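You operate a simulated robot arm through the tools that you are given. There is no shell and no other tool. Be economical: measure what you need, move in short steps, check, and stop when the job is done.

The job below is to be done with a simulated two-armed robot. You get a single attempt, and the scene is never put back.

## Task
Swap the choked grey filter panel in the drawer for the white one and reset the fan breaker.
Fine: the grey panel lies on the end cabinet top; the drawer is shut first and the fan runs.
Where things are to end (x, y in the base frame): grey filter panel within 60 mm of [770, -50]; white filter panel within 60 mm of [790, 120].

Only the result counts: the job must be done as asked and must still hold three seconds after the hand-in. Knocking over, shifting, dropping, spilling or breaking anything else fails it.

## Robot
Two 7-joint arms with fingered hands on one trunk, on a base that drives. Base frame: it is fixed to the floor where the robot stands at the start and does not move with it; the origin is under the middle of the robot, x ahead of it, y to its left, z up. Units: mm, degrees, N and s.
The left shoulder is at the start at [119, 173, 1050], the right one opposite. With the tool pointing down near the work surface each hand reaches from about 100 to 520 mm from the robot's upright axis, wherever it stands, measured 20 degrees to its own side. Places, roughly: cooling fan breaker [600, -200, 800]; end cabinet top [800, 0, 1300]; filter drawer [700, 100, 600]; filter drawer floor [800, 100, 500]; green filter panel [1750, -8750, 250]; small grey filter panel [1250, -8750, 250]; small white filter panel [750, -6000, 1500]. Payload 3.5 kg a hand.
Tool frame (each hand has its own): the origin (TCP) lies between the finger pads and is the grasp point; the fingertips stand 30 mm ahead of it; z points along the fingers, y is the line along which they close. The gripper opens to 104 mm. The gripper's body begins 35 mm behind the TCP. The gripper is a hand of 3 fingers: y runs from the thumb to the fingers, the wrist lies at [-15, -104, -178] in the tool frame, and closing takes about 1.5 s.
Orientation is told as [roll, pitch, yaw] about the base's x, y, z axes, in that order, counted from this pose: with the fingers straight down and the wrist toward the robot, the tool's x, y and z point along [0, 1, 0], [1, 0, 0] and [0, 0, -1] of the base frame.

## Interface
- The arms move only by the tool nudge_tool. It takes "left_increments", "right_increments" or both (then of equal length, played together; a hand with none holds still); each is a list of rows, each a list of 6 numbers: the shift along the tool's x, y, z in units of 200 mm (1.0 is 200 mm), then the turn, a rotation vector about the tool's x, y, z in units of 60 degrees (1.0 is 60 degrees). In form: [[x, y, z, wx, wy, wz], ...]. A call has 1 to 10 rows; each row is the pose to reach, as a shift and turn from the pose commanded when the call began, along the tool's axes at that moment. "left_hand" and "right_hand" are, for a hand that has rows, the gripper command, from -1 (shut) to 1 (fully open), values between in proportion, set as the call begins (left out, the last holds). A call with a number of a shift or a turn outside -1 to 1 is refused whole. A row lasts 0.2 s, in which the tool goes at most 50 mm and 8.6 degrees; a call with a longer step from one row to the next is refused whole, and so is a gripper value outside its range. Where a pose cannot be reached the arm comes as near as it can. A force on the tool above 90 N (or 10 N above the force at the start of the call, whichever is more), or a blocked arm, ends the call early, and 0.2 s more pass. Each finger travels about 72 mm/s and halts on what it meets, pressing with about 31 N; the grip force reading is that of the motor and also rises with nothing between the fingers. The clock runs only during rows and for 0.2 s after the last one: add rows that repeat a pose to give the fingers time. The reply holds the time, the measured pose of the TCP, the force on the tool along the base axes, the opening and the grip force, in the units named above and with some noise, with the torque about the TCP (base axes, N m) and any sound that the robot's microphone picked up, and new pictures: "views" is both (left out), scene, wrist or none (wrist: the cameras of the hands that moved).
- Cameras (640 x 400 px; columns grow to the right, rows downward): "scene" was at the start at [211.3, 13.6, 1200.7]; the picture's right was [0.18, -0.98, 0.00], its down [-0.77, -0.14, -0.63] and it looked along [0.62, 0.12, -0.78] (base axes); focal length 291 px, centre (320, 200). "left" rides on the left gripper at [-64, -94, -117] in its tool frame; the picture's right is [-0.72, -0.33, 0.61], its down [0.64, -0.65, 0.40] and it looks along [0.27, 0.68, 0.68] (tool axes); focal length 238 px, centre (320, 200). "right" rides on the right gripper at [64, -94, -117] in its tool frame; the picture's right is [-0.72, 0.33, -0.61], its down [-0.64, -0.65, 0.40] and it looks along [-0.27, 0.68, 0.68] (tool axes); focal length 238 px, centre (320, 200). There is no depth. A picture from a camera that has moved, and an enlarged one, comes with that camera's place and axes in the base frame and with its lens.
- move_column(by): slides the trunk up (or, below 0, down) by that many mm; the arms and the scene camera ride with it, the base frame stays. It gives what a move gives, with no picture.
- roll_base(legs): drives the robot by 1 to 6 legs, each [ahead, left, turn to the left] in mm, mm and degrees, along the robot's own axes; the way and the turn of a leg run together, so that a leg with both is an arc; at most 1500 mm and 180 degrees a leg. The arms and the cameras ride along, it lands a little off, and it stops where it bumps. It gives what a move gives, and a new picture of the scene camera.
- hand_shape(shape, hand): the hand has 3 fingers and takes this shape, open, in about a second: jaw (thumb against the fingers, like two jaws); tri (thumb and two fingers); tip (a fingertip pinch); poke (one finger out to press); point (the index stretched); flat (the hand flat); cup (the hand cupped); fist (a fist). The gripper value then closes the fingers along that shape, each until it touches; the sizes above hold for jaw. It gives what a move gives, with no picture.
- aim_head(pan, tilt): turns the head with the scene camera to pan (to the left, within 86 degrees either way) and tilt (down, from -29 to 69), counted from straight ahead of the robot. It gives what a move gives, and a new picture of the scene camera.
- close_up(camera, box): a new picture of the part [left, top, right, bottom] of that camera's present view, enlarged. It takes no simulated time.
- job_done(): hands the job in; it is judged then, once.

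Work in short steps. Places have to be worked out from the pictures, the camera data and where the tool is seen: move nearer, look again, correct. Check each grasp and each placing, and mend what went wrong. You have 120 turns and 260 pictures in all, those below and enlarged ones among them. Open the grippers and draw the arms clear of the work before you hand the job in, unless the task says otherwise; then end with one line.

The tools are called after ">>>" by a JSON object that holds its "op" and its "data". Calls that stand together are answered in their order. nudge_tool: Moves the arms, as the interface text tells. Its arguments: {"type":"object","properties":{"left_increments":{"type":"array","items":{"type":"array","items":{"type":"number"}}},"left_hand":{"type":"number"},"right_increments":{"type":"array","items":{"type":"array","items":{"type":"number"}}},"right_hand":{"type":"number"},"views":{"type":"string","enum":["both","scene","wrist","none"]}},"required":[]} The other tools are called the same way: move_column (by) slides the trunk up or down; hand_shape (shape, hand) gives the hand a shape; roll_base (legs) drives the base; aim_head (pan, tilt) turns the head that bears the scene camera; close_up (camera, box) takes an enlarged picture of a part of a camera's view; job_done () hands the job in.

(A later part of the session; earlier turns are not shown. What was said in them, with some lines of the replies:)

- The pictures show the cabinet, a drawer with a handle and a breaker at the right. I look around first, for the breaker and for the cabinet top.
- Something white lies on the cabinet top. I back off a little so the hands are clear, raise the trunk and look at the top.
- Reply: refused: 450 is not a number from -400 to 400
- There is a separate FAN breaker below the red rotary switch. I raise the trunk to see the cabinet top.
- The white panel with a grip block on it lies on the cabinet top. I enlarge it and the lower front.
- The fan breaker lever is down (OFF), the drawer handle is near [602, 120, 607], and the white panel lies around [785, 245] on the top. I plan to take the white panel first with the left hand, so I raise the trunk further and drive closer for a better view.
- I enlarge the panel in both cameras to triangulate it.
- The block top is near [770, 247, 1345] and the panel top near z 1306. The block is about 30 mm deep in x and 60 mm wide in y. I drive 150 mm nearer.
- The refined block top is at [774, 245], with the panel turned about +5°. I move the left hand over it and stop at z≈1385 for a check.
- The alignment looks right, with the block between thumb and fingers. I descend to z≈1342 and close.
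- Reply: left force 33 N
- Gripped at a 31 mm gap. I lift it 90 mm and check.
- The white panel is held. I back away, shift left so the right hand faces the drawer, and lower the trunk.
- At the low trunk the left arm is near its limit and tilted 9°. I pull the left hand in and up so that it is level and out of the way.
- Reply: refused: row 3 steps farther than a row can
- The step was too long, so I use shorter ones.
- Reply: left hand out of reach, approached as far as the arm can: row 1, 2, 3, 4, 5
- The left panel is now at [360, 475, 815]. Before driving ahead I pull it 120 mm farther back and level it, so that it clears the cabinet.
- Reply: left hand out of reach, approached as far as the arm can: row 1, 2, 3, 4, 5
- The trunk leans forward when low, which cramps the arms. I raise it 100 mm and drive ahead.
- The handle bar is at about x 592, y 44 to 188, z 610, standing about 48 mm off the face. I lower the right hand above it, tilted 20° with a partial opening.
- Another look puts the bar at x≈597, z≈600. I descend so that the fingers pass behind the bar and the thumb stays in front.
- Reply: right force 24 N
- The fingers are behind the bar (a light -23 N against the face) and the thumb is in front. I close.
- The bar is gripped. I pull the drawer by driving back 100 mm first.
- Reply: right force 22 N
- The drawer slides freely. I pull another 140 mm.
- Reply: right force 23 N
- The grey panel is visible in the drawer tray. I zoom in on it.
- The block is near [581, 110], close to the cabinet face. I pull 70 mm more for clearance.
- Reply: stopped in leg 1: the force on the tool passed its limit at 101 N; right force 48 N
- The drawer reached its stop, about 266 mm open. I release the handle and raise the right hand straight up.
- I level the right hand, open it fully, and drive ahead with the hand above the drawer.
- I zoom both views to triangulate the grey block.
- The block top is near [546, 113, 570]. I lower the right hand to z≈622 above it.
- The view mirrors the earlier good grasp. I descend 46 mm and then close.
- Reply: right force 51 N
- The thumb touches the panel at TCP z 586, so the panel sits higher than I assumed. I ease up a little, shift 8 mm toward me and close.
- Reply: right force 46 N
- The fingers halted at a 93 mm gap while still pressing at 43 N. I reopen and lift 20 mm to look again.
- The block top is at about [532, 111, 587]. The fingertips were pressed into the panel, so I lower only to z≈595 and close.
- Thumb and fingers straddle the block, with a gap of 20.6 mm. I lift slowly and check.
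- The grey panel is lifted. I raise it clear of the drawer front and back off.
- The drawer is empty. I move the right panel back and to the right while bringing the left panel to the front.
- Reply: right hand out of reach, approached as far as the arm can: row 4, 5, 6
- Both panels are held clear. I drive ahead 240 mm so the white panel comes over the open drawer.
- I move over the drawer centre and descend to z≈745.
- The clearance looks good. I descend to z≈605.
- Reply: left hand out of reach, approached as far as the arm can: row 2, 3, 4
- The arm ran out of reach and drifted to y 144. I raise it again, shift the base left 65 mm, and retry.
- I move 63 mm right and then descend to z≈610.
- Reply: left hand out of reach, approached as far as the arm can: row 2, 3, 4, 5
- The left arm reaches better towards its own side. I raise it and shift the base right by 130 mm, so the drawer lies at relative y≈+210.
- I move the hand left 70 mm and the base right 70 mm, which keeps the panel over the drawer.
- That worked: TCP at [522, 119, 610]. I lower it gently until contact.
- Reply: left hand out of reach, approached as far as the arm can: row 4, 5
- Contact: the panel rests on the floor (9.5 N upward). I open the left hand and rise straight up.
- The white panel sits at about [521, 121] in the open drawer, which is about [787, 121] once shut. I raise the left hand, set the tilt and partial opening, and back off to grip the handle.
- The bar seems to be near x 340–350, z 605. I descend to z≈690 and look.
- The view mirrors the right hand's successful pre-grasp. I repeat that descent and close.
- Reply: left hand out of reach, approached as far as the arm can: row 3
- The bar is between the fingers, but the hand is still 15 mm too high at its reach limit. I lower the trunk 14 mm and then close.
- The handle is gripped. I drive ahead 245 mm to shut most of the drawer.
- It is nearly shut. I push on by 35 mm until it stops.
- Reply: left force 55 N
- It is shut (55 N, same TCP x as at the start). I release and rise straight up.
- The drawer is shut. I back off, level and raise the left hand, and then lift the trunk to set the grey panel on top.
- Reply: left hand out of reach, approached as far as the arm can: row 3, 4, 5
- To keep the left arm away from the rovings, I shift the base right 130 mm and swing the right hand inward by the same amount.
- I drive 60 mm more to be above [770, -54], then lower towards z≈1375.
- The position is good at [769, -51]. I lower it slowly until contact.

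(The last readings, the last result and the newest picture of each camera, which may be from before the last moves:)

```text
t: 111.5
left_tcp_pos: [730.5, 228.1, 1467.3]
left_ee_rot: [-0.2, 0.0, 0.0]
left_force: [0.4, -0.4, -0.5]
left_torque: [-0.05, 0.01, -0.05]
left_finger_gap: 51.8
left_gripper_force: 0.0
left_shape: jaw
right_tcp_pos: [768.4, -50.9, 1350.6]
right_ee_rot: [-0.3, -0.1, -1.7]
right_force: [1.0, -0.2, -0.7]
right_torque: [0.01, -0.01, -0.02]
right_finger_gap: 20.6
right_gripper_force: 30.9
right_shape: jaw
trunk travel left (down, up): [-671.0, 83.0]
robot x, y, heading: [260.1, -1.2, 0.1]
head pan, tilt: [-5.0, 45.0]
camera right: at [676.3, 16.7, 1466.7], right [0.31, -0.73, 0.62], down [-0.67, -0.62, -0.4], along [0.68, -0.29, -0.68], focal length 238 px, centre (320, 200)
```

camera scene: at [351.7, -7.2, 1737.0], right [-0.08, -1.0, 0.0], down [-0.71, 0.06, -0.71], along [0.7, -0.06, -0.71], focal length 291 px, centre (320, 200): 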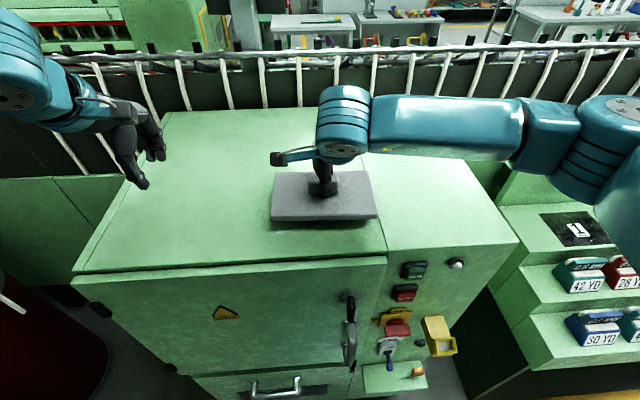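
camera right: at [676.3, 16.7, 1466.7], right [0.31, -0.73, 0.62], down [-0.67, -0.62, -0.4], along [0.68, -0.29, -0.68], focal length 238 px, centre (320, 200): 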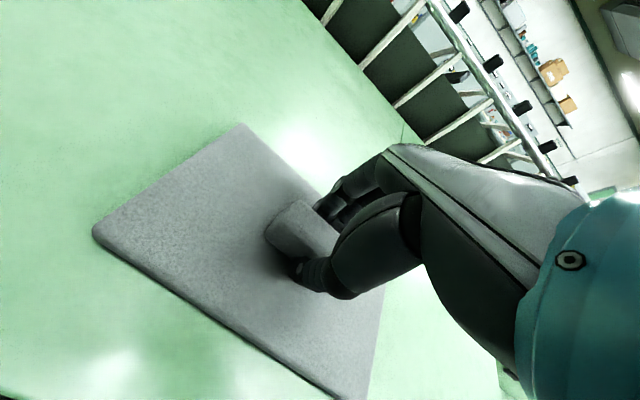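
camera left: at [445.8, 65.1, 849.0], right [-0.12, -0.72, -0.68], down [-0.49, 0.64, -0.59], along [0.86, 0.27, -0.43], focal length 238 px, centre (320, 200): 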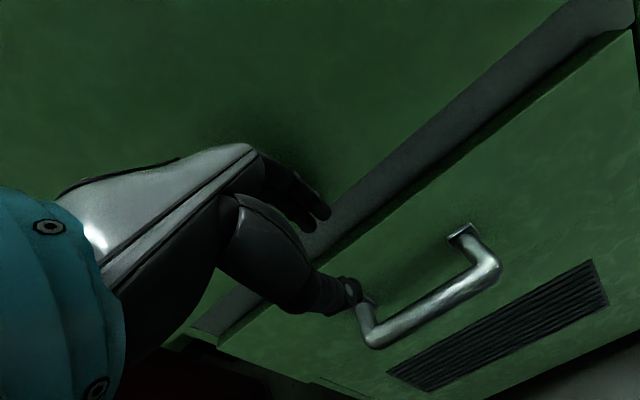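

No contact yet, so I lower further in small steps.

>>> {"op": "nudge_tool", "data": {"right_increments": [[0, 0, 0.015, 0, 0, 0], [0, 0, 0.03, 0, 0, 0], [0, 0, 0.045, 0, 0, 0], [0, 0, 0.06, 0, 0, 0]], "views": "wrist"}}

```text
t: 112.5
left_tcp_pos: [727.0, 227.5, 1469.4]
left_ee_rot: [-0.1, 0.0, -0.1]
left_force: [-0.3, 0.5, -0.9]
left_torque: [0.03, -0.01, 0.0]
left_finger_gap: 51.8
left_gripper_force: 0.1
left_shape: jaw
right_tcp_pos: [767.5, -51.3, 1346.5]
right_ee_rot: [0.1, -0.9, -1.7]
right_force: [-2.3, -3.6, 44.9]
right_torque: [-0.01, 0.55, -0.02]
right_finger_gap: 21.9
right_gripper_force: 31.5
right_shape: jaw
trunk travel left (down, up): [-671.0, 83.0]
robot x, y, heading: [256.9, 2.1, 0.1]
head pan, tilt: [-5.0, 45.0]
camera right: at [673.8, 16.6, 1461.8], right [0.29, -0.73, 0.62], down [-0.66, -0.62, -0.42], along [0.69, -0.29, -0.67], focal length 238 px, centre (320, 200)
```

right: 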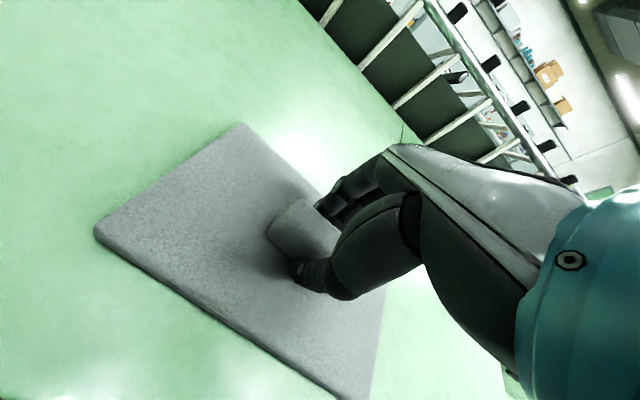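

Contact at 45 N. I ease up 5 mm, open, and rise.

>>> {"op": "nudge_tool", "data": {"right_increments": [[0, 0, -0.025, 0, 0, 0], [0, 0, -0.025, 0, 0, 0], [0, 0, -0.025, 0, 0, 0]], "views": "none"}}

>>> {"op": "nudge_tool", "data": {"right_increments": [[0, 0, 0, 0, 0, 0], [0, 0, 0, 0, 0, 0], [0, 0, 0, 0, 0, 0], [0, 0, 0, 0, 0, 0], [0, 0, 0, 0, 0, 0], [0, 0, -0.05, 0, 0, 0], [0, 0, -0.25, 0, 0, 0], [0, 0, -0.49, 0, 0, 0]], "right_hand": 1}}

```text
t: 113.3
left_tcp_pos: [729.2, 228.0, 1468.6]
left_ee_rot: [-0.1, 0.0, 0.0]
left_force: [-0.4, -0.6, -0.2]
left_torque: [0.04, 0.0, -0.02]
left_finger_gap: 52.1
left_gripper_force: 0.1
left_shape: jaw
right_tcp_pos: [767.3, -50.8, 1346.5]
right_ee_rot: [-0.2, -0.4, -1.5]
right_force: [1.6, -1.9, 26.6]
right_torque: [0.03, -0.08, 0.0]
right_finger_gap: 22.1
right_gripper_force: 30.7
right_shape: jaw
trunk travel left (down, up): [-671.0, 83.0]
robot x, y, heading: [258.8, -1.7, 0.3]
head pan, tilt: [-5.0, 45.0]
```

```text
t: 115.1
left_tcp_pos: [729.9, 229.5, 1468.4]
left_ee_rot: [-0.2, 0.1, 0.0]
left_force: [0.9, 0.9, -0.2]
left_torque: [-0.01, 0.0, 0.0]
left_finger_gap: 51.8
left_gripper_force: 0.0
left_shape: jaw
right_tcp_pos: [767.4, -49.2, 1442.2]
right_ee_rot: [-0.3, 0.1, -1.6]
right_force: [-0.1, -0.4, -0.1]
right_torque: [0.03, -0.01, 0.04]
right_finger_gap: 103.7
right_gripper_force: 0.1
right_shape: jaw
trunk travel left (down, up): [-671.0, 83.0]
robot x, y, heading: [261.8, 0.0, 0.3]
head pan, tilt: [-5.0, 45.0]
camera scene: at [348.8, -6.9, 1737.1], right [-0.08, -1.0, 0.0], down [-0.7, 0.06, -0.71], along [0.7, -0.06, -0.71], focal length 291 px, centre (320, 200)
camera right: at [675.9, 18.2, 1557.8], right [0.31, -0.72, 0.62], down [-0.67, -0.62, -0.4], along [0.68, -0.29, -0.68], focal length 238 px, centre (320, 200)
```

scene: 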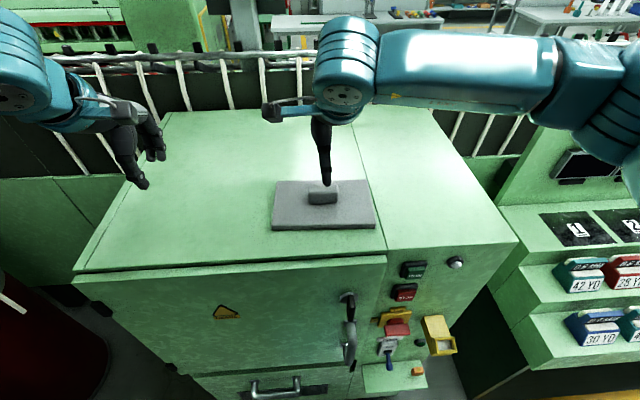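
right: 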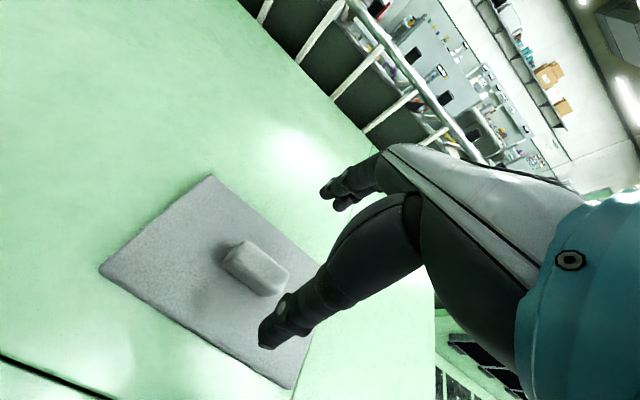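

The grey panel lies at about [768, -50]. Now the breaker: I back off, lower the trunk, and look at the lever.

>>> {"op": "roll_base", "data": {"legs": [[-440, 0, 0]]}}

>>> {"op": "move_column", "data": {"by": -400}}

>>> {"op": "move_column", "data": {"by": -100}}

>>> {"op": "aim_head", "data": {"pan": -15, "tilt": 35}}

>>> {"op": "hand_shape", "data": {"hand": "right", "shape": "poke"}}

```text
t: 117.8
left_tcp_pos: [297.9, 226.7, 1467.2]
left_ee_rot: [-0.2, 0.2, -0.1]
left_force: [0.3, 0.6, -1.2]
left_torque: [-0.03, 0.03, 0.0]
left_finger_gap: 51.9
left_gripper_force: 0.1
left_shape: jaw
right_tcp_pos: [333.8, -51.0, 1441.9]
right_ee_rot: [-0.3, 0.0, -1.7]
right_force: [1.0, 0.1, -0.1]
right_torque: [-0.04, -0.02, 0.01]
right_finger_gap: 103.6
right_gripper_force: 0.0
right_shape: jaw
trunk travel left (down, up): [-671.0, 83.0]
robot x, y, heading: [-174.6, -4.4, -0.2]
head pan, tilt: [-5.0, 45.0]
camera scene: at [-84.4, -8.4, 1737.0], right [-0.09, -1.0, 0.0], down [-0.7, 0.06, -0.71], along [0.7, -0.06, -0.71], focal length 291 px, centre (320, 200)
```

scene: 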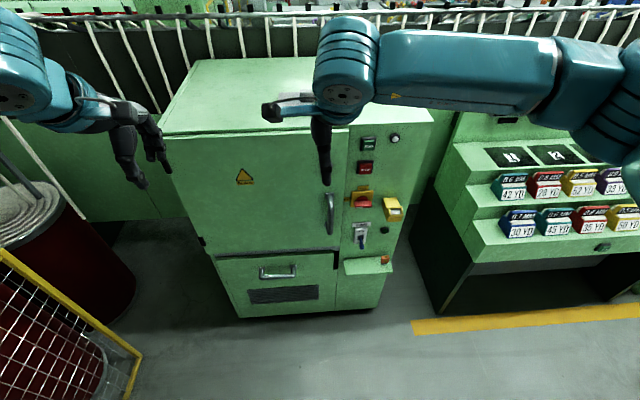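

```text
t: 121.6
left_tcp_pos: [296.0, 226.9, 1067.4]
left_ee_rot: [-0.1, 0.1, -0.1]
left_force: [0.0, -0.6, -0.1]
left_torque: [-0.01, -0.03, -0.03]
left_finger_gap: 51.7
left_gripper_force: 0.0
left_shape: jaw
right_tcp_pos: [333.2, -52.0, 1042.1]
right_ee_rot: [-0.3, -0.1, -1.6]
right_force: [-0.1, 0.0, 0.7]
right_torque: [0.02, -0.04, 0.03]
right_finger_gap: 103.6
right_gripper_force: 0.0
right_shape: jaw
trunk travel left (down, up): [-271.0, 483.0]
robot x, y, heading: [-173.6, 2.3, -0.0]
head pan, tilt: [-5.0, 45.0]
```

```text
t: 123.0
left_tcp_pos: [295.5, 226.6, 969.0]
left_ee_rot: [-0.2, 0.0, 0.0]
left_force: [0.6, 0.0, 0.5]
left_torque: [0.03, -0.01, 0.01]
left_finger_gap: 51.8
left_gripper_force: 0.1
left_shape: jaw
right_tcp_pos: [332.8, -51.1, 941.5]
right_ee_rot: [-0.3, -0.1, -1.7]
right_force: [-0.5, -0.4, -0.3]
right_torque: [0.02, -0.04, 0.01]
right_finger_gap: 103.7
right_gripper_force: 0.0
right_shape: jaw
trunk travel left (down, up): [-171.0, 583.0]
robot x, y, heading: [-175.4, -0.3, 0.3]
head pan, tilt: [-5.0, 45.0]
```

```text
t: 123.7
left_tcp_pos: [295.7, 227.2, 968.0]
left_ee_rot: [-0.2, 0.0, -0.1]
left_force: [-0.4, -0.1, 0.4]
left_torque: [0.03, -0.03, 0.01]
left_finger_gap: 51.9
left_gripper_force: 0.1
left_shape: jaw
right_tcp_pos: [333.4, -50.7, 940.9]
right_ee_rot: [-0.3, 0.0, -1.7]
right_force: [-0.1, 0.0, -0.6]
right_torque: [0.01, -0.02, 0.02]
right_finger_gap: 103.8
right_gripper_force: 0.1
right_shape: jaw
trunk travel left (down, up): [-171.0, 583.0]
robot x, y, heading: [-179.1, -0.8, 0.3]
head pan, tilt: [-15.0, 35.0]
camera scene: at [35.5, -23.8, 1246.0], right [-0.26, -0.97, 0.0], down [-0.55, 0.15, -0.82], along [0.79, -0.21, -0.57], focal length 291 px, centre (320, 200)
```

scene: 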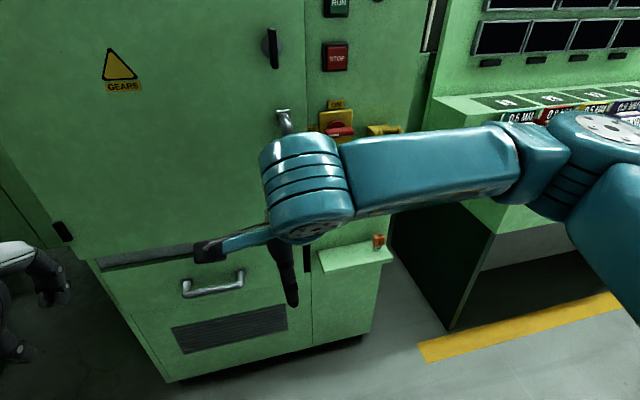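

```text
t: 124.6
left_tcp_pos: [296.2, 227.9, 966.6]
left_ee_rot: [-0.2, 0.1, -0.2]
left_force: [-1.8, 0.6, -0.1]
left_torque: [-0.05, -0.06, -0.03]
left_finger_gap: 52.1
left_gripper_force: 0.0
left_shape: jaw
right_tcp_pos: [333.7, -50.9, 941.5]
right_ee_rot: [-0.2, 0.0, -1.7]
right_force: [-0.4, -0.1, -0.6]
right_torque: [-0.02, -0.01, 0.02]
right_finger_gap: 0.0
right_gripper_force: 0.0
right_shape: poke
trunk travel left (down, up): [-171.0, 583.0]
robot x, y, heading: [-176.6, -3.2, 0.3]
head pan, tilt: [-15.0, 35.0]
```

Next I pitch the right hand forward and move it to the right, still well away from the panel front.

>>> {"op": "nudge_tool", "data": {"right_increments": [[-0.08, 0, 0, -0.14, 0, 0], [-0.16, 0, 0, -0.28, 0, 0], [-0.24, 0, 0, -0.42, 0, 0], [-0.32, 0, 0, -0.56, 0, 0], [-0.4, 0, 0, -0.7, 0, 0], [-0.48, 0, 0, -0.84, 0, 0], [-0.56, 0, 0, -0.98, 0, 0], [-0.6, 0, 0.1, -1.0, 0, 0]]}}

```text
t: 126.4
left_tcp_pos: [295.5, 225.8, 967.5]
left_ee_rot: [-0.2, 0.2, -0.2]
left_force: [-0.1, -0.4, -0.4]
left_torque: [0.01, -0.01, 0.08]
left_finger_gap: 51.8
left_gripper_force: 0.2
left_shape: jaw
right_tcp_pos: [346.3, -110.2, 972.9]
right_ee_rot: [-0.5, -59.4, -1.6]
right_force: [0.4, 0.2, 0.6]
right_torque: [-0.02, 0.01, -0.04]
right_finger_gap: 0.1
right_gripper_force: 0.2
right_shape: poke
right hand out of reach, approached as far as the arm can: row 5, 6, 7, 8
trunk travel left (down, up): [-171.0, 583.0]
robot x, y, heading: [-176.1, -2.3, -0.1]
head pan, tilt: [-15.0, 35.0]
camera scene: at [36.1, -24.0, 1245.8], right [-0.26, -0.97, 0.0], down [-0.55, 0.15, -0.82], along [0.79, -0.21, -0.57], focal length 291 px, centre (320, 200)
camera right: at [199.9, -41.2, 950.6], right [-0.39, -0.7, 0.6], down [-0.01, -0.64, -0.76], along [0.92, -0.3, 0.24], focal length 238 px, centre (320, 200)
```

scene: 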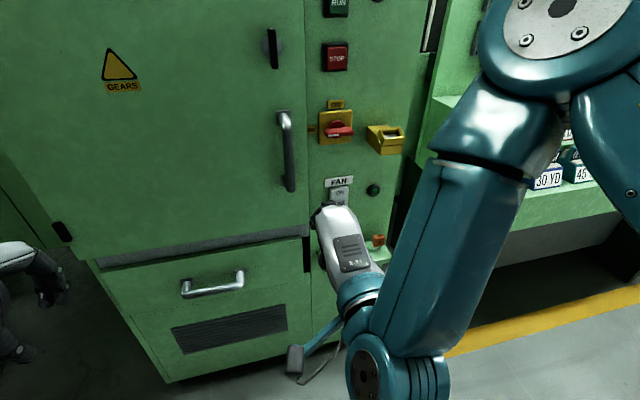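
right: 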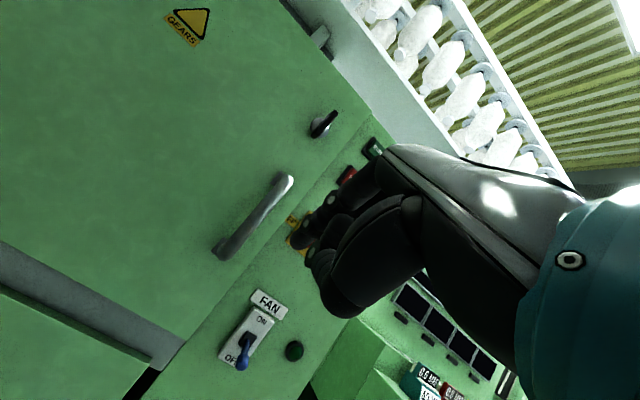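

The lever tip is near [592, -239, 764] and its pivot near [635, -242, 787]. I zoom on the fingertip to learn where it lies relative to the tool.

>>> {"op": "close_up", "data": {"camera": "right", "box": [240, 140, 480, 290]}}

>>> {"op": "close_up", "data": {"camera": "scene", "box": [260, 150, 420, 250]}}

```text
2.67 times, centred on (360, 215) of right
camera zoom: at [199.9, -41.2, 950.6], right [-0.39, -0.7, 0.6], down [-0.01, -0.64, -0.76], along [0.92, -0.3, 0.24], focal length 636 px, centre (213, 160)
```

zoom: 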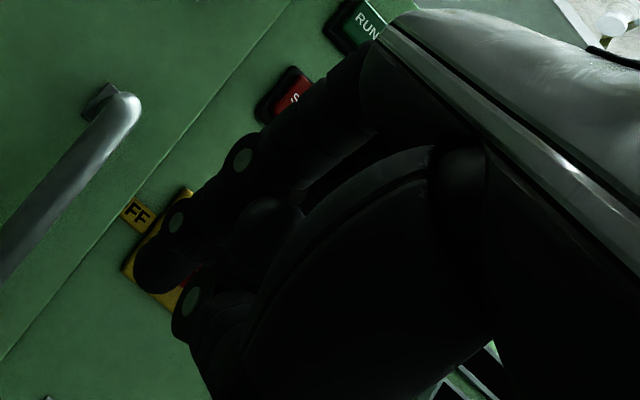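

```text
4.00 times, centred on (340, 200) of scene
camera zoom: at [36.1, -24.0, 1245.8], right [-0.26, -0.97, 0.0], down [-0.55, 0.15, -0.82], along [0.79, -0.21, -0.57], focal length 1164 px, centre (240, 200)
```

zoom: 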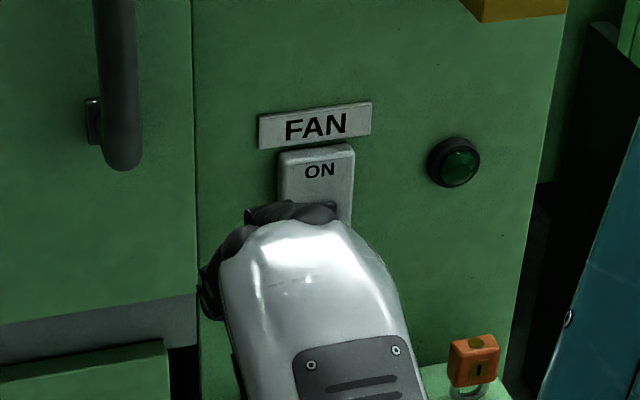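

In poke shape the fingertip lies about 30 mm ahead of the TCP. I move the base right 130 mm and lower the trunk 140 mm.

>>> {"op": "roll_base", "data": {"legs": [[0, -130, 0]]}}

>>> {"op": "move_column", "data": {"by": -140}}

>>> {"op": "nudge_tool", "data": {"right_increments": [[0, -0.1, 0.06, 0, 0, 0], [0, -0.24, 0.12, 0, 0, 0], [0, -0.36, 0.2, 0, 0, 0], [0, -0.44, 0.25, 0, 0, 0]]}}

```text
t: 127.7
left_tcp_pos: [296.7, 96.7, 967.4]
left_ee_rot: [-0.1, 0.0, -0.1]
left_force: [0.4, 0.3, 0.7]
left_torque: [0.01, 0.01, -0.01]
left_finger_gap: 51.8
left_gripper_force: 0.0
left_shape: jaw
right_tcp_pos: [345.8, -241.9, 973.2]
right_ee_rot: [-0.5, -59.2, -1.6]
right_force: [-0.7, 0.0, -0.4]
right_torque: [-0.02, -0.02, 0.03]
right_finger_gap: 0.0
right_gripper_force: 0.1
right_shape: poke
trunk travel left (down, up): [-171.0, 583.0]
robot x, y, heading: [-177.3, -134.2, -0.0]
head pan, tilt: [-15.0, 35.0]
camera scene: at [35.6, -155.1, 1246.0], right [-0.26, -0.97, 0.0], down [-0.55, 0.15, -0.82], along [0.79, -0.21, -0.57], focal length 291 px, centre (320, 200)
```

scene: 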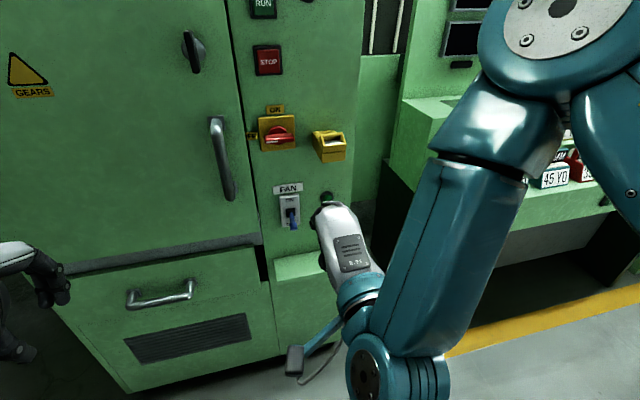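

```text
t: 129.3
left_tcp_pos: [314.6, 96.4, 799.2]
left_ee_rot: [-0.2, 5.0, -0.1]
left_force: [0.8, -0.1, -0.1]
left_torque: [0.01, -0.04, 0.02]
left_finger_gap: 51.7
left_gripper_force: 0.0
left_shape: jaw
right_tcp_pos: [380.1, -241.2, 758.8]
right_ee_rot: [-1.0, -49.0, -1.2]
right_force: [0.0, -0.4, 0.4]
right_torque: [0.0, 0.01, 0.02]
right_finger_gap: 0.1
right_gripper_force: 0.0
right_shape: poke
trunk travel left (down, up): [-31.0, 723.0]
robot x, y, heading: [-176.6, -129.5, 0.1]
head pan, tilt: [-15.0, 35.0]
```

```text
t: 130.3
left_tcp_pos: [314.8, 95.6, 797.4]
left_ee_rot: [-0.2, 5.2, -0.2]
left_force: [-0.7, 0.5, -0.1]
left_torque: [0.01, -0.05, -0.01]
left_finger_gap: 51.9
left_gripper_force: 0.1
left_shape: jaw
right_tcp_pos: [392.1, -205.7, 700.9]
right_ee_rot: [-1.1, -48.6, -1.4]
right_force: [0.6, 0.9, 0.5]
right_torque: [-0.03, -0.01, -0.02]
right_finger_gap: 0.0
right_gripper_force: 0.0
right_shape: poke
right hand out of reach, approached as far as the arm can: row 1, 2, 3, 4
trunk travel left (down, up): [-31.0, 723.0]
robot x, y, heading: [-172.5, -129.6, -0.2]
head pan, tilt: [-15.0, 35.0]
camera scene: at [117.5, -154.2, 1097.3], right [-0.26, -0.97, 0.0], down [-0.55, 0.15, -0.82], along [0.79, -0.21, -0.57], focal length 291 px, centre (320, 200)
camera right: at [245.5, -135.9, 707.3], right [-0.27, -0.7, 0.66], down [-0.15, -0.64, -0.75], along [0.95, -0.3, 0.07], focal length 238 px, centre (320, 200)
```

scene: 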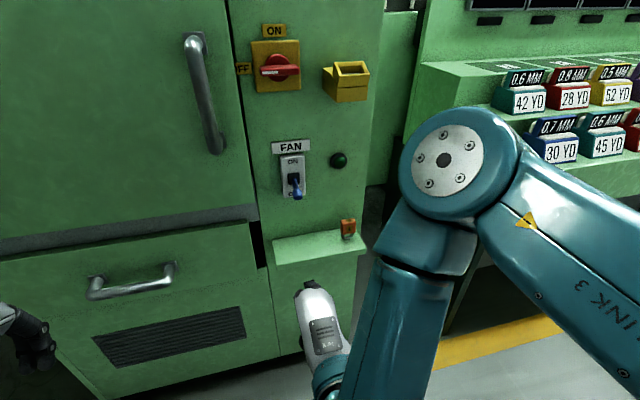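
right: 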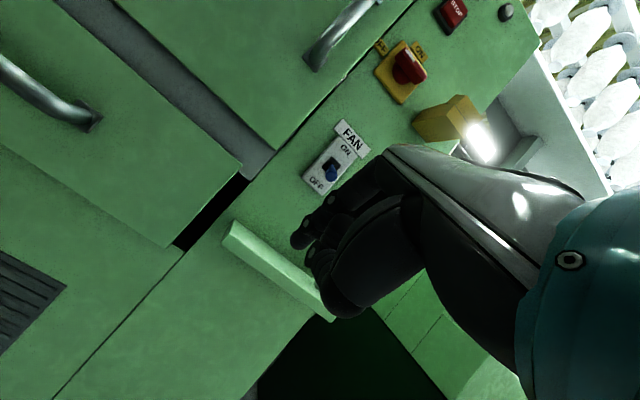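

I raise the hand 45 mm so it goes over the shelf but under the lever, then shift the base right 30 mm and ahead 130 mm.

>>> {"op": "nudge_tool", "data": {"right_increments": [[0, 0.08, -0.07, 0, 0, 0], [0, 0.165, -0.145, 0, 0, 0]], "views": "none"}}

>>> {"op": "roll_base", "data": {"legs": [[0, -30, 0], [120, 0, 0]]}}

>>> {"op": "close_up", "data": {"camera": "right", "box": [0, 0, 640, 400]}}

```text
t: 130.9
left_tcp_pos: [314.8, 95.9, 799.6]
left_ee_rot: [-0.2, 5.1, -0.1]
left_force: [-0.3, -0.8, 0.3]
left_torque: [0.0, 0.03, 0.01]
left_finger_gap: 51.8
left_gripper_force: 0.0
left_shape: jaw
right_tcp_pos: [394.6, -206.9, 746.0]
right_ee_rot: [-1.0, -48.8, -1.2]
right_force: [0.1, 0.7, 0.3]
right_torque: [0.0, -0.02, -0.01]
right_finger_gap: 0.0
right_gripper_force: 0.0
right_shape: poke
trunk travel left (down, up): [-31.0, 723.0]
robot x, y, heading: [-174.3, -131.5, -0.1]
head pan, tilt: [-15.0, 35.0]
```

```text
t: 132.6
left_tcp_pos: [435.8, 65.7, 798.8]
left_ee_rot: [-0.2, 5.1, -0.2]
left_force: [0.5, 1.1, -0.3]
left_torque: [-0.02, 0.03, -0.01]
left_finger_gap: 51.9
left_gripper_force: 0.0
left_shape: jaw
right_tcp_pos: [514.5, -236.7, 745.7]
right_ee_rot: [-1.0, -48.8, -1.3]
right_force: [0.1, 0.0, 0.3]
right_torque: [0.0, -0.01, -0.02]
right_finger_gap: 0.1
right_gripper_force: 0.1
right_shape: poke
trunk travel left (down, up): [-31.0, 723.0]
robot x, y, heading: [-53.5, -163.4, -0.2]
head pan, tilt: [-15.0, 35.0]
camera scene: at [238.4, -184.2, 1097.1], right [-0.26, -0.97, 0.0], down [-0.55, 0.15, -0.82], along [0.79, -0.21, -0.57], focal length 291 px, centre (320, 200)
```

scene: 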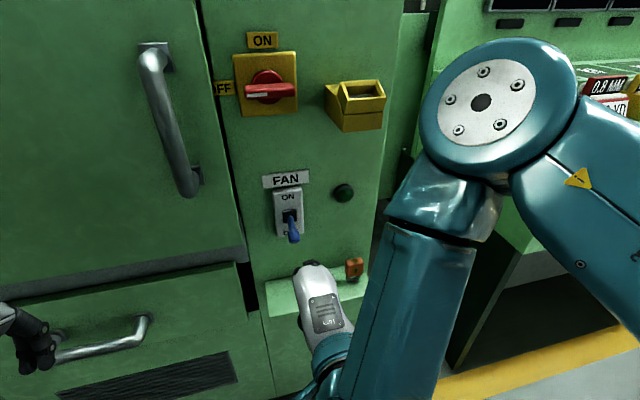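

```text
1.00 times, centred on (320, 200) of right (not enlarged: the box is as wide or as high as the picture)
camera zoom: at [367.2, -166.2, 750.6], right [-0.27, -0.7, 0.66], down [-0.15, -0.64, -0.75], along [0.95, -0.3, 0.07], focal length 238 px, centre (320, 200)
```

zoom: 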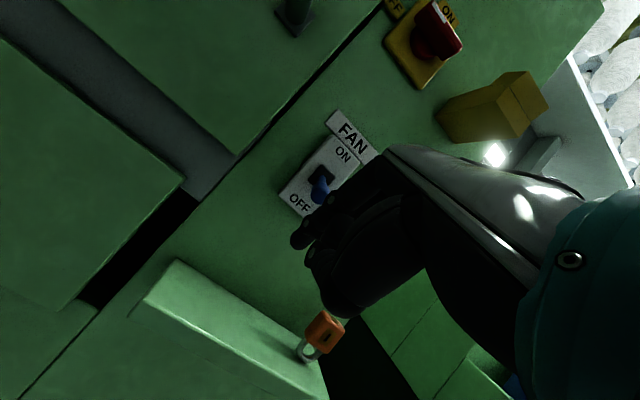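

The lever tip is refined to [591, -232, 776] and the fingertip is at about [537, -233, 726]. I drive ahead 72 mm to get under the lever.

>>> {"op": "roll_base", "data": {"legs": [[72, 0, 0]]}}

>>> {"op": "close_up", "data": {"camera": "right", "box": [160, 100, 480, 300]}}

```text
t: 133.6
left_tcp_pos: [507.1, 63.4, 798.9]
left_ee_rot: [0.0, 5.1, -0.2]
left_force: [-0.6, -0.1, 0.1]
left_torque: [0.0, 0.01, -0.01]
left_finger_gap: 51.8
left_gripper_force: 0.1
left_shape: jaw
right_tcp_pos: [584.4, -239.8, 744.8]
right_ee_rot: [-1.2, -48.7, -1.6]
right_force: [-23.4, -27.8, -12.1]
right_torque: [0.77, -0.48, 0.03]
right_finger_gap: 0.0
right_gripper_force: 0.1
right_shape: poke
trunk travel left (down, up): [-31.0, 723.0]
robot x, y, heading: [14.0, -162.4, -0.0]
head pan, tilt: [-15.0, 35.0]
camera scene: at [308.7, -187.2, 1097.3], right [-0.26, -0.97, 0.0], down [-0.55, 0.15, -0.82], along [0.79, -0.21, -0.57], focal length 291 px, centre (320, 200)
```

scene: 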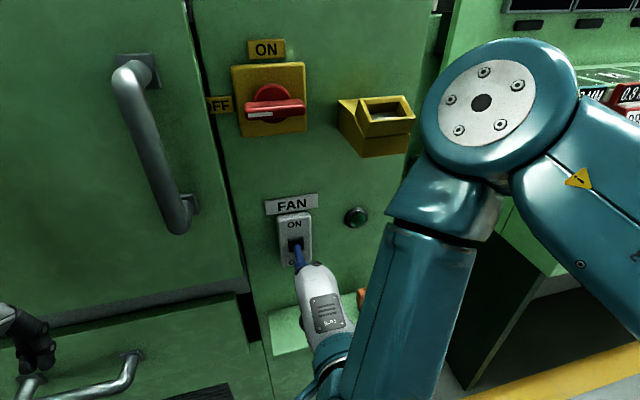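

```text
2.00 times, centred on (320, 200) of right
camera zoom: at [438.4, -169.9, 750.0], right [-0.28, -0.7, 0.66], down [-0.16, -0.65, -0.75], along [0.95, -0.31, 0.07], focal length 477 px, centre (320, 200)
```

zoom: 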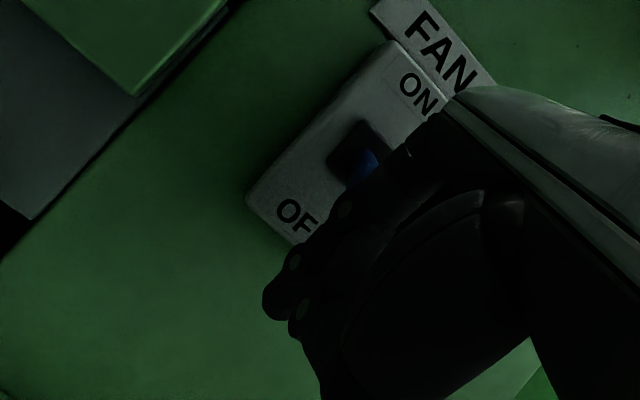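

The side force shows that the lever tip touches the finger's left/front side. I back off 60 mm, lower the hand 25 mm, shift it 8 mm left, and look.

>>> {"op": "roll_base", "data": {"legs": [[-60, 8, 0]]}}

>>> {"op": "nudge_tool", "data": {"right_increments": [[0, -0.094, 0.083, 0, 0, 0], [0, -0.094, 0.083, 0, 0, 0]]}}

>>> {"op": "close_up", "data": {"camera": "right", "box": [160, 100, 480, 300]}}

```text
t: 134.6
left_tcp_pos: [446.6, 72.9, 799.1]
left_ee_rot: [-0.2, 5.1, -0.2]
left_force: [0.0, 0.3, 0.5]
left_torque: [0.01, 0.01, -0.02]
left_finger_gap: 52.0
left_gripper_force: 0.0
left_shape: jaw
right_tcp_pos: [525.3, -230.9, 745.9]
right_ee_rot: [-1.4, -48.8, -1.4]
right_force: [0.8, -0.2, -0.6]
right_torque: [0.0, -0.01, -0.04]
right_finger_gap: 0.0
right_gripper_force: 0.0
right_shape: poke
trunk travel left (down, up): [-31.0, 723.0]
robot x, y, heading: [-41.2, -152.2, 0.0]
head pan, tilt: [-15.0, 35.0]
camera scene: at [249.2, -176.9, 1097.4], right [-0.26, -0.97, 0.0], down [-0.55, 0.15, -0.82], along [0.79, -0.21, -0.57], focal length 291 px, centre (320, 200)
```

scene: 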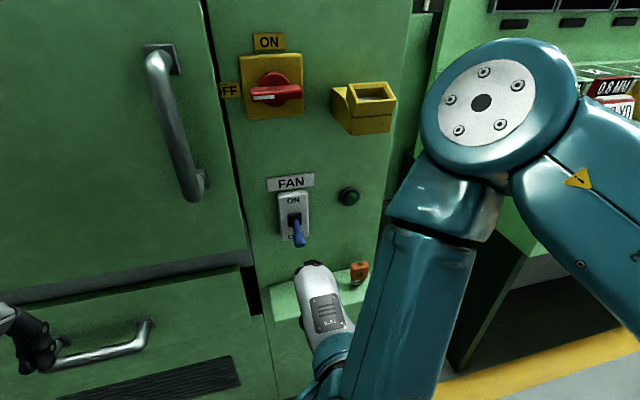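

```text
t: 135.2
left_tcp_pos: [447.2, 73.7, 798.3]
left_ee_rot: [-0.2, 5.1, -0.4]
left_force: [0.6, 0.0, 0.1]
left_torque: [-0.01, 0.03, -0.02]
left_finger_gap: 52.1
left_gripper_force: 0.1
left_shape: jaw
right_tcp_pos: [526.7, -231.1, 718.7]
right_ee_rot: [-1.4, -48.7, -1.4]
right_force: [0.4, -0.9, 0.7]
right_torque: [0.0, -0.01, 0.0]
right_finger_gap: 0.3
right_gripper_force: 0.0
right_shape: poke
trunk travel left (down, up): [-31.0, 723.0]
robot x, y, heading: [-43.7, -152.5, -0.0]
head pan, tilt: [-15.0, 35.0]
camera scene: at [249.5, -176.9, 1097.3], right [-0.26, -0.97, 0.0], down [-0.55, 0.15, -0.82], along [0.79, -0.21, -0.57], focal length 291 px, centre (320, 200)
camera right: at [379.6, -161.0, 724.4], right [-0.28, -0.7, 0.66], down [-0.16, -0.65, -0.75], along [0.95, -0.31, 0.07], focal length 238 px, centre (320, 200)
```

scene: 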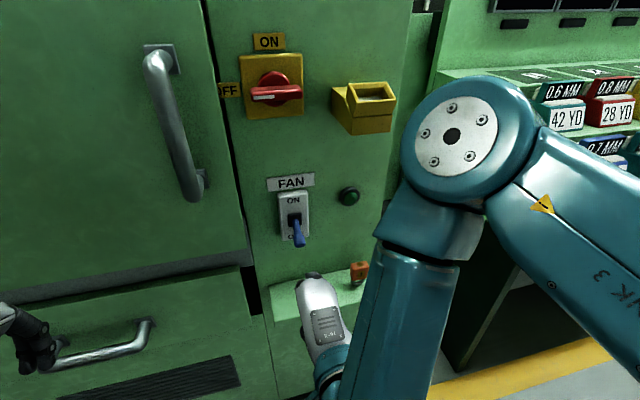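
right: 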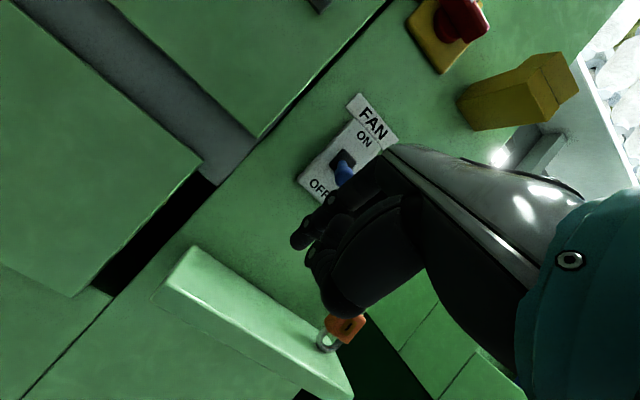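

```text
2.00 times, centred on (320, 200) of right
camera zoom: at [379.6, -161.0, 724.4], right [-0.28, -0.7, 0.66], down [-0.16, -0.65, -0.75], along [0.95, -0.31, 0.07], focal length 477 px, centre (320, 200)
```

zoom: 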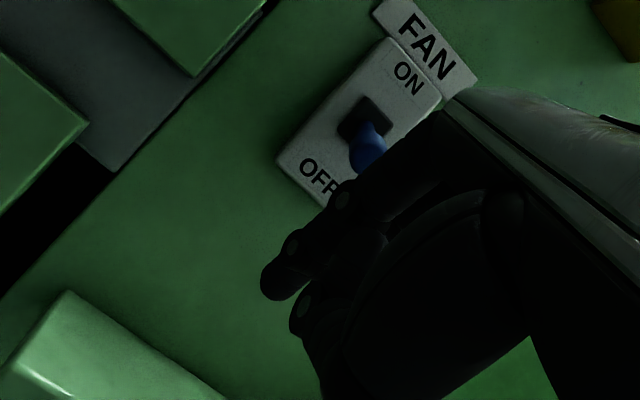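

The finger bends, so its foremost point is the joint about 27 mm ahead of and 24 mm above the TCP. I lower 12 mm more and drive ahead 54 mm.

>>> {"op": "nudge_tool", "data": {"right_increments": [[0, -0.045, 0.04, 0, 0, 0]], "views": "none"}}

>>> {"op": "roll_base", "data": {"legs": [[54, 0, 0]]}}

>>> {"op": "close_up", "data": {"camera": "right", "box": [160, 100, 480, 300]}}

```text
t: 135.6
left_tcp_pos: [447.6, 72.4, 797.2]
left_ee_rot: [-0.2, 5.1, -0.3]
left_force: [0.2, 0.5, 0.0]
left_torque: [0.01, -0.02, 0.02]
left_finger_gap: 51.9
left_gripper_force: 0.1
left_shape: jaw
right_tcp_pos: [525.7, -231.8, 707.0]
right_ee_rot: [-1.4, -48.6, -1.4]
right_force: [0.8, -0.1, 0.0]
right_torque: [0.01, 0.03, -0.01]
right_finger_gap: 0.1
right_gripper_force: 0.0
right_shape: poke
trunk travel left (down, up): [-31.0, 723.0]
robot x, y, heading: [-43.9, -149.0, -0.2]
head pan, tilt: [-15.0, 35.0]
```

```text
t: 136.5
left_tcp_pos: [501.7, 73.1, 799.2]
left_ee_rot: [-0.2, 5.2, -0.2]
left_force: [-0.2, -0.5, -0.3]
left_torque: [-0.02, -0.01, 0.03]
left_finger_gap: 51.8
left_gripper_force: 0.0
left_shape: jaw
right_tcp_pos: [578.5, -232.5, 708.2]
right_ee_rot: [-1.4, -48.6, -1.3]
right_force: [-0.1, 0.9, 0.2]
right_torque: [0.0, 0.0, -0.04]
right_finger_gap: 0.0
right_gripper_force: 0.0
right_shape: poke
trunk travel left (down, up): [-31.0, 723.0]
robot x, y, heading: [8.5, -151.1, 0.0]
head pan, tilt: [-15.0, 35.0]
camera scene: at [303.7, -177.0, 1097.1], right [-0.26, -0.97, 0.0], down [-0.55, 0.15, -0.82], along [0.79, -0.21, -0.57], focal length 291 px, centre (320, 200)
```

scene: 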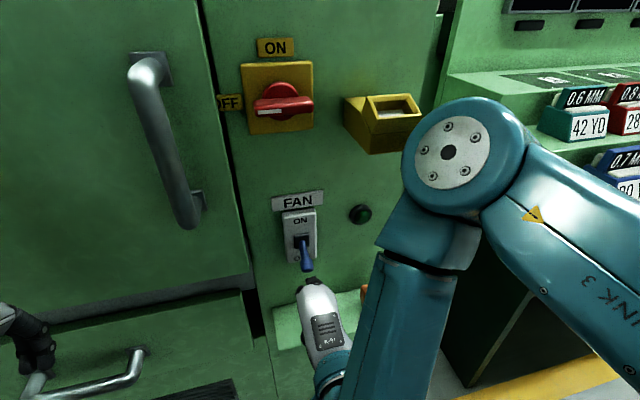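

```text
2.00 times, centred on (320, 200) of right
camera zoom: at [433.3, -161.3, 712.5], right [-0.28, -0.7, 0.66], down [-0.16, -0.65, -0.75], along [0.95, -0.31, 0.07], focal length 477 px, centre (320, 200)
```

zoom: 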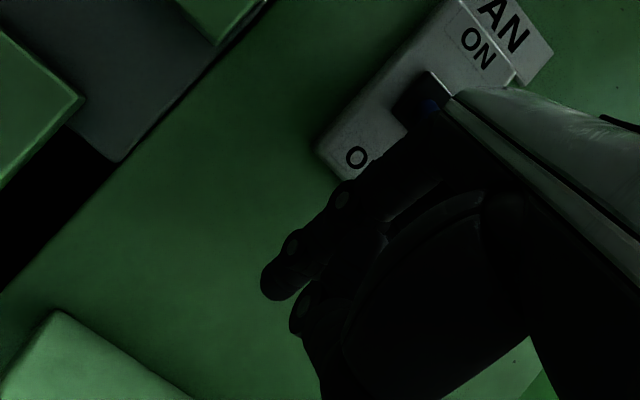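

No contact yet, so the finger is under the lever. I lift straight up 70 mm.

>>> {"op": "nudge_tool", "data": {"right_increments": [[0, 0.056, -0.05, 0, 0, 0], [0, 0.112, -0.1, 0, 0, 0], [0, 0.168, -0.149, 0, 0, 0], [0, 0.215, -0.19, 0, 0, 0], [0, 0.2625, -0.232, 0, 0, 0]]}}

```text
t: 137.7
left_tcp_pos: [500.8, 70.2, 798.3]
left_ee_rot: [0.0, 5.1, -0.3]
left_force: [-1.0, -0.8, 0.4]
left_torque: [-0.02, -0.02, 0.02]
left_finger_gap: 51.9
left_gripper_force: 0.0
left_shape: jaw
right_tcp_pos: [578.0, -235.5, 773.4]
right_ee_rot: [-1.8, -48.1, -1.4]
right_force: [-20.8, -18.9, -27.5]
right_torque: [0.7, -0.49, -0.18]
right_finger_gap: 0.0
right_gripper_force: 0.1
right_shape: poke
trunk travel left (down, up): [-31.0, 723.0]
robot x, y, heading: [12.0, -152.8, -0.3]
head pan, tilt: [-15.0, 35.0]
camera scene: at [303.1, -179.4, 1096.9], right [-0.26, -0.97, 0.0], down [-0.55, 0.15, -0.82], along [0.79, -0.21, -0.57], focal length 291 px, centre (320, 200)
camera right: at [431.5, -163.8, 780.6], right [-0.27, -0.69, 0.67], down [-0.17, -0.65, -0.74], along [0.95, -0.31, 0.06], focal length 238 px, centre (320, 200)
```

scene: 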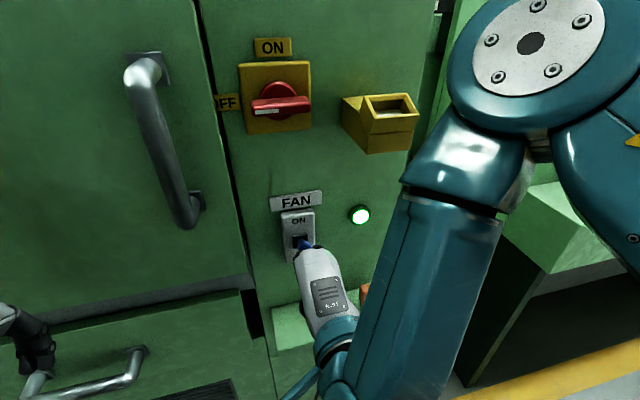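
right: 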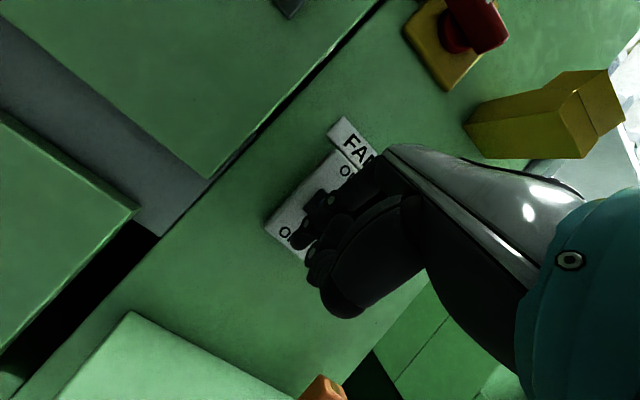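

The green lamp has lit. I lift 30 mm more so the lever seats firmly at ON.

>>> {"op": "nudge_tool", "data": {"right_increments": [[0, 0.056, -0.05, 0, 0, 0], [0, 0.112, -0.1, 0, 0, 0]]}}

```text
t: 138.3
left_tcp_pos: [500.0, 74.1, 799.5]
left_ee_rot: [-0.2, 5.0, -0.2]
left_force: [0.0, -0.2, 0.2]
left_torque: [0.02, -0.02, 0.0]
left_finger_gap: 51.8
left_gripper_force: 0.1
left_shape: jaw
right_tcp_pos: [577.8, -227.3, 809.5]
right_ee_rot: [-1.2, -49.0, -1.3]
right_force: [-19.9, 3.1, -2.8]
right_torque: [-0.02, 0.2, -0.16]
right_finger_gap: 0.0
right_gripper_force: 0.1
right_shape: poke
trunk travel left (down, up): [-31.0, 723.0]
robot x, y, heading: [8.1, -151.7, 0.1]
head pan, tilt: [-15.0, 35.0]
camera scene: at [301.7, -176.1, 1097.9], right [-0.26, -0.97, 0.0], down [-0.55, 0.15, -0.82], along [0.79, -0.21, -0.57], focal length 291 px, centre (320, 200)
camera right: at [430.9, -157.7, 814.3], right [-0.27, -0.7, 0.66], down [-0.15, -0.65, -0.75], along [0.95, -0.3, 0.07], focal length 238 px, centre (320, 200)
```

scene: 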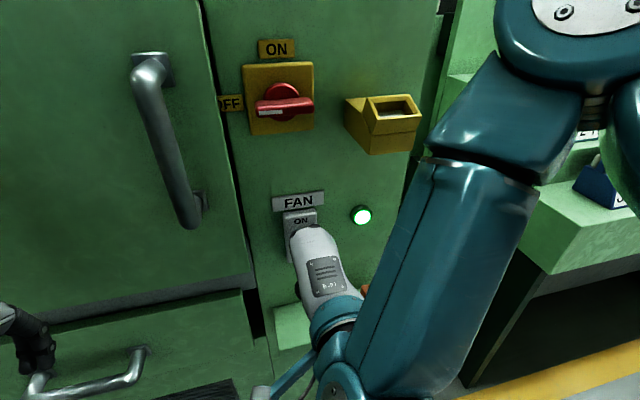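
right: 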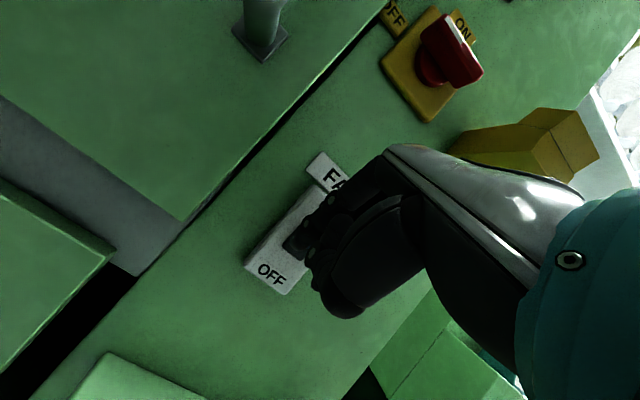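

The lamp stays lit and the lever is up. I back straight off and inspect.

>>> {"op": "roll_base", "data": {"legs": [[-250, 0, 0]]}}

>>> {"op": "aim_head", "data": {"pan": 5, "tilt": 30}}

>>> {"op": "close_up", "data": {"camera": "right", "box": [0, 0, 640, 400]}}

```text
t: 140.1
left_tcp_pos: [253.6, 73.9, 799.5]
left_ee_rot: [-0.2, 5.0, -0.1]
left_force: [-0.4, -0.5, 0.0]
left_torque: [0.02, 0.02, -0.01]
left_finger_gap: 51.7
left_gripper_force: 0.1
left_shape: jaw
right_tcp_pos: [331.6, -230.7, 807.5]
right_ee_rot: [-1.4, -48.7, -1.4]
right_force: [0.7, 0.4, -0.5]
right_torque: [-0.01, -0.01, -0.04]
right_finger_gap: 0.1
right_gripper_force: 0.0
right_shape: poke
trunk travel left (down, up): [-31.0, 723.0]
robot x, y, heading: [-234.6, -154.6, 0.1]
head pan, tilt: [-15.0, 35.0]
camera scene: at [55.7, -176.5, 1097.3], right [-0.26, -0.97, 0.0], down [-0.55, 0.15, -0.82], along [0.79, -0.21, -0.57], focal length 291 px, centre (320, 200)
```

scene: 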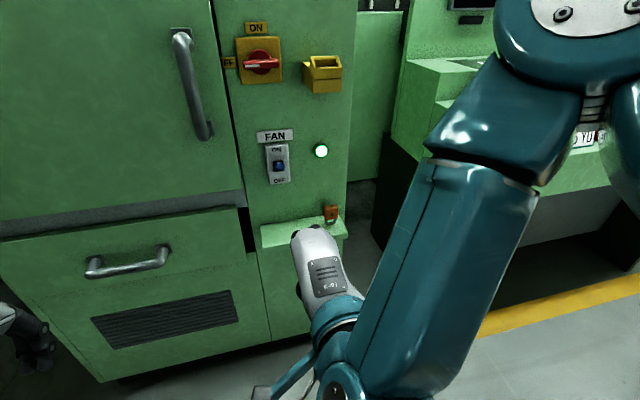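

```text
t: 141.0
left_tcp_pos: [254.6, 74.4, 797.9]
left_ee_rot: [-0.2, 5.1, -0.1]
left_force: [0.5, -0.5, -0.6]
left_torque: [0.0, -0.01, -0.02]
left_finger_gap: 51.8
left_gripper_force: 0.0
left_shape: jaw
right_tcp_pos: [332.4, -229.2, 807.0]
right_ee_rot: [-1.4, -48.6, -1.4]
right_force: [-0.1, -0.4, -0.1]
right_torque: [-0.02, 0.0, 0.0]
right_finger_gap: 0.0
right_gripper_force: 0.1
right_shape: poke
trunk travel left (down, up): [-31.0, 723.0]
robot x, y, heading: [-233.6, -151.7, 0.2]
head pan, tilt: [5.0, 30.0]
camera scene: at [61.0, -145.9, 1105.0], right [0.09, -1.0, 0.0], down [-0.5, -0.04, -0.87], along [0.86, 0.07, -0.5], focal length 291 px, centre (320, 200)
```

scene: 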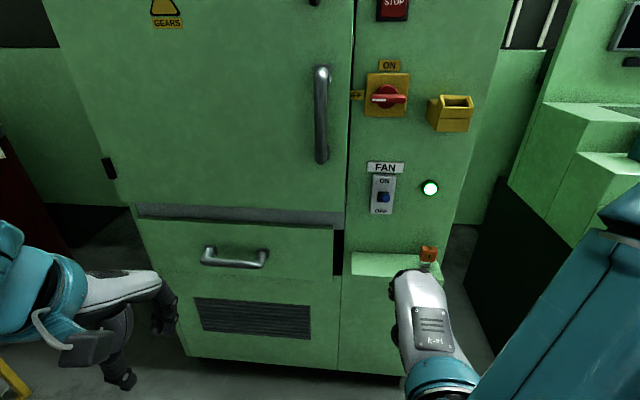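

```text
1.00 times, centred on (320, 200) of right (not enlarged: the box is as wide or as high as the picture)
camera zoom: at [185.2, -158.9, 812.4], right [-0.27, -0.7, 0.66], down [-0.16, -0.65, -0.75], along [0.95, -0.31, 0.07], focal length 238 px, centre (320, 200)
```

zoom: 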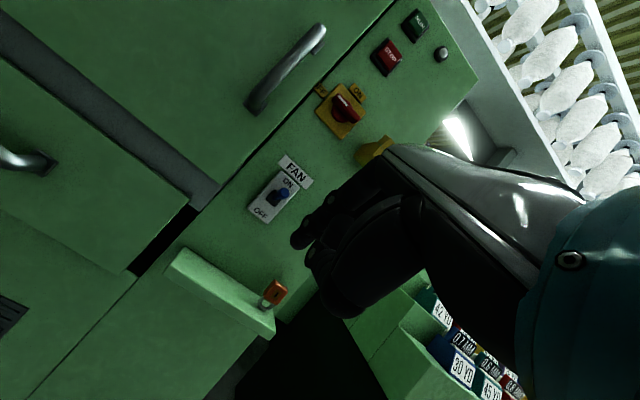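

The lever is up and the lamp is green. I open both hands and take a last close look at the drawer and the breaker.

>>> {"op": "hand_shape", "data": {"hand": "right", "shape": "jaw"}}

>>> {"op": "nudge_tool", "data": {"left_increments": [[0, 0, 0, 0, 0, 0], [0, 0, 0, 0, 0, 0], [0, 0, 0, 0, 0, 0], [0, 0, 0, 0, 0, 0]], "left_hand": 1, "views": "none"}}

>>> {"op": "close_up", "data": {"camera": "scene", "box": [120, 140, 460, 352]}}

```text
t: 141.9
left_tcp_pos: [253.8, 73.3, 797.6]
left_ee_rot: [-0.2, 5.1, -0.2]
left_force: [-1.0, 0.7, 0.2]
left_torque: [0.03, 0.0, 0.01]
left_finger_gap: 51.6
left_gripper_force: 0.0
left_shape: jaw
right_tcp_pos: [331.4, -230.6, 807.5]
right_ee_rot: [-1.4, -48.7, -1.3]
right_force: [-0.2, 0.1, -0.6]
right_torque: [-0.01, -0.01, 0.01]
right_finger_gap: 104.0
right_gripper_force: 0.1
right_shape: jaw
trunk travel left (down, up): [-31.0, 723.0]
robot x, y, heading: [-237.5, -154.2, 0.0]
head pan, tilt: [5.0, 30.0]
```

```text
t: 142.9
left_tcp_pos: [252.9, 75.0, 798.7]
left_ee_rot: [-0.3, 5.1, -0.2]
left_force: [-0.3, -1.0, -0.3]
left_torque: [-0.03, 0.01, 0.0]
left_finger_gap: 103.8
left_gripper_force: 0.2
left_shape: jaw
right_tcp_pos: [331.3, -229.8, 807.1]
right_ee_rot: [-1.3, -48.6, -1.4]
right_force: [-0.7, -0.4, 0.8]
right_torque: [0.03, -0.01, 0.03]
right_finger_gap: 104.1
right_gripper_force: 0.1
right_shape: jaw
trunk travel left (down, up): [-31.0, 723.0]
robot x, y, heading: [-235.8, -150.9, -0.1]
head pan, tilt: [5.0, 30.0]
```

```text
1.88 times, centred on (290, 246) of scene
camera zoom: at [61.0, -145.8, 1105.0], right [0.09, -1.0, 0.0], down [-0.5, -0.04, -0.87], along [0.86, 0.08, -0.5], focal length 548 px, centre (376, 113)
```

zoom: 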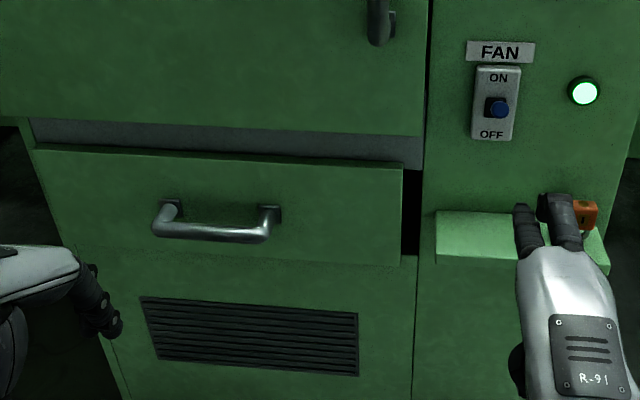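

The drawer is shut, the lever is at ON with the green lamp lit, both panels are in place and the hands are open and clear. I hand the job in.

>>> {"op": "job_done", "data": {}}

```text
The job is handed in.
```

The white panel is in the shut drawer at about [787, 121], the grey panel lies on the cabinet top at about [768, -50], and the fan breaker is at ON with its green lamp lit (reset after the drawer was shut).
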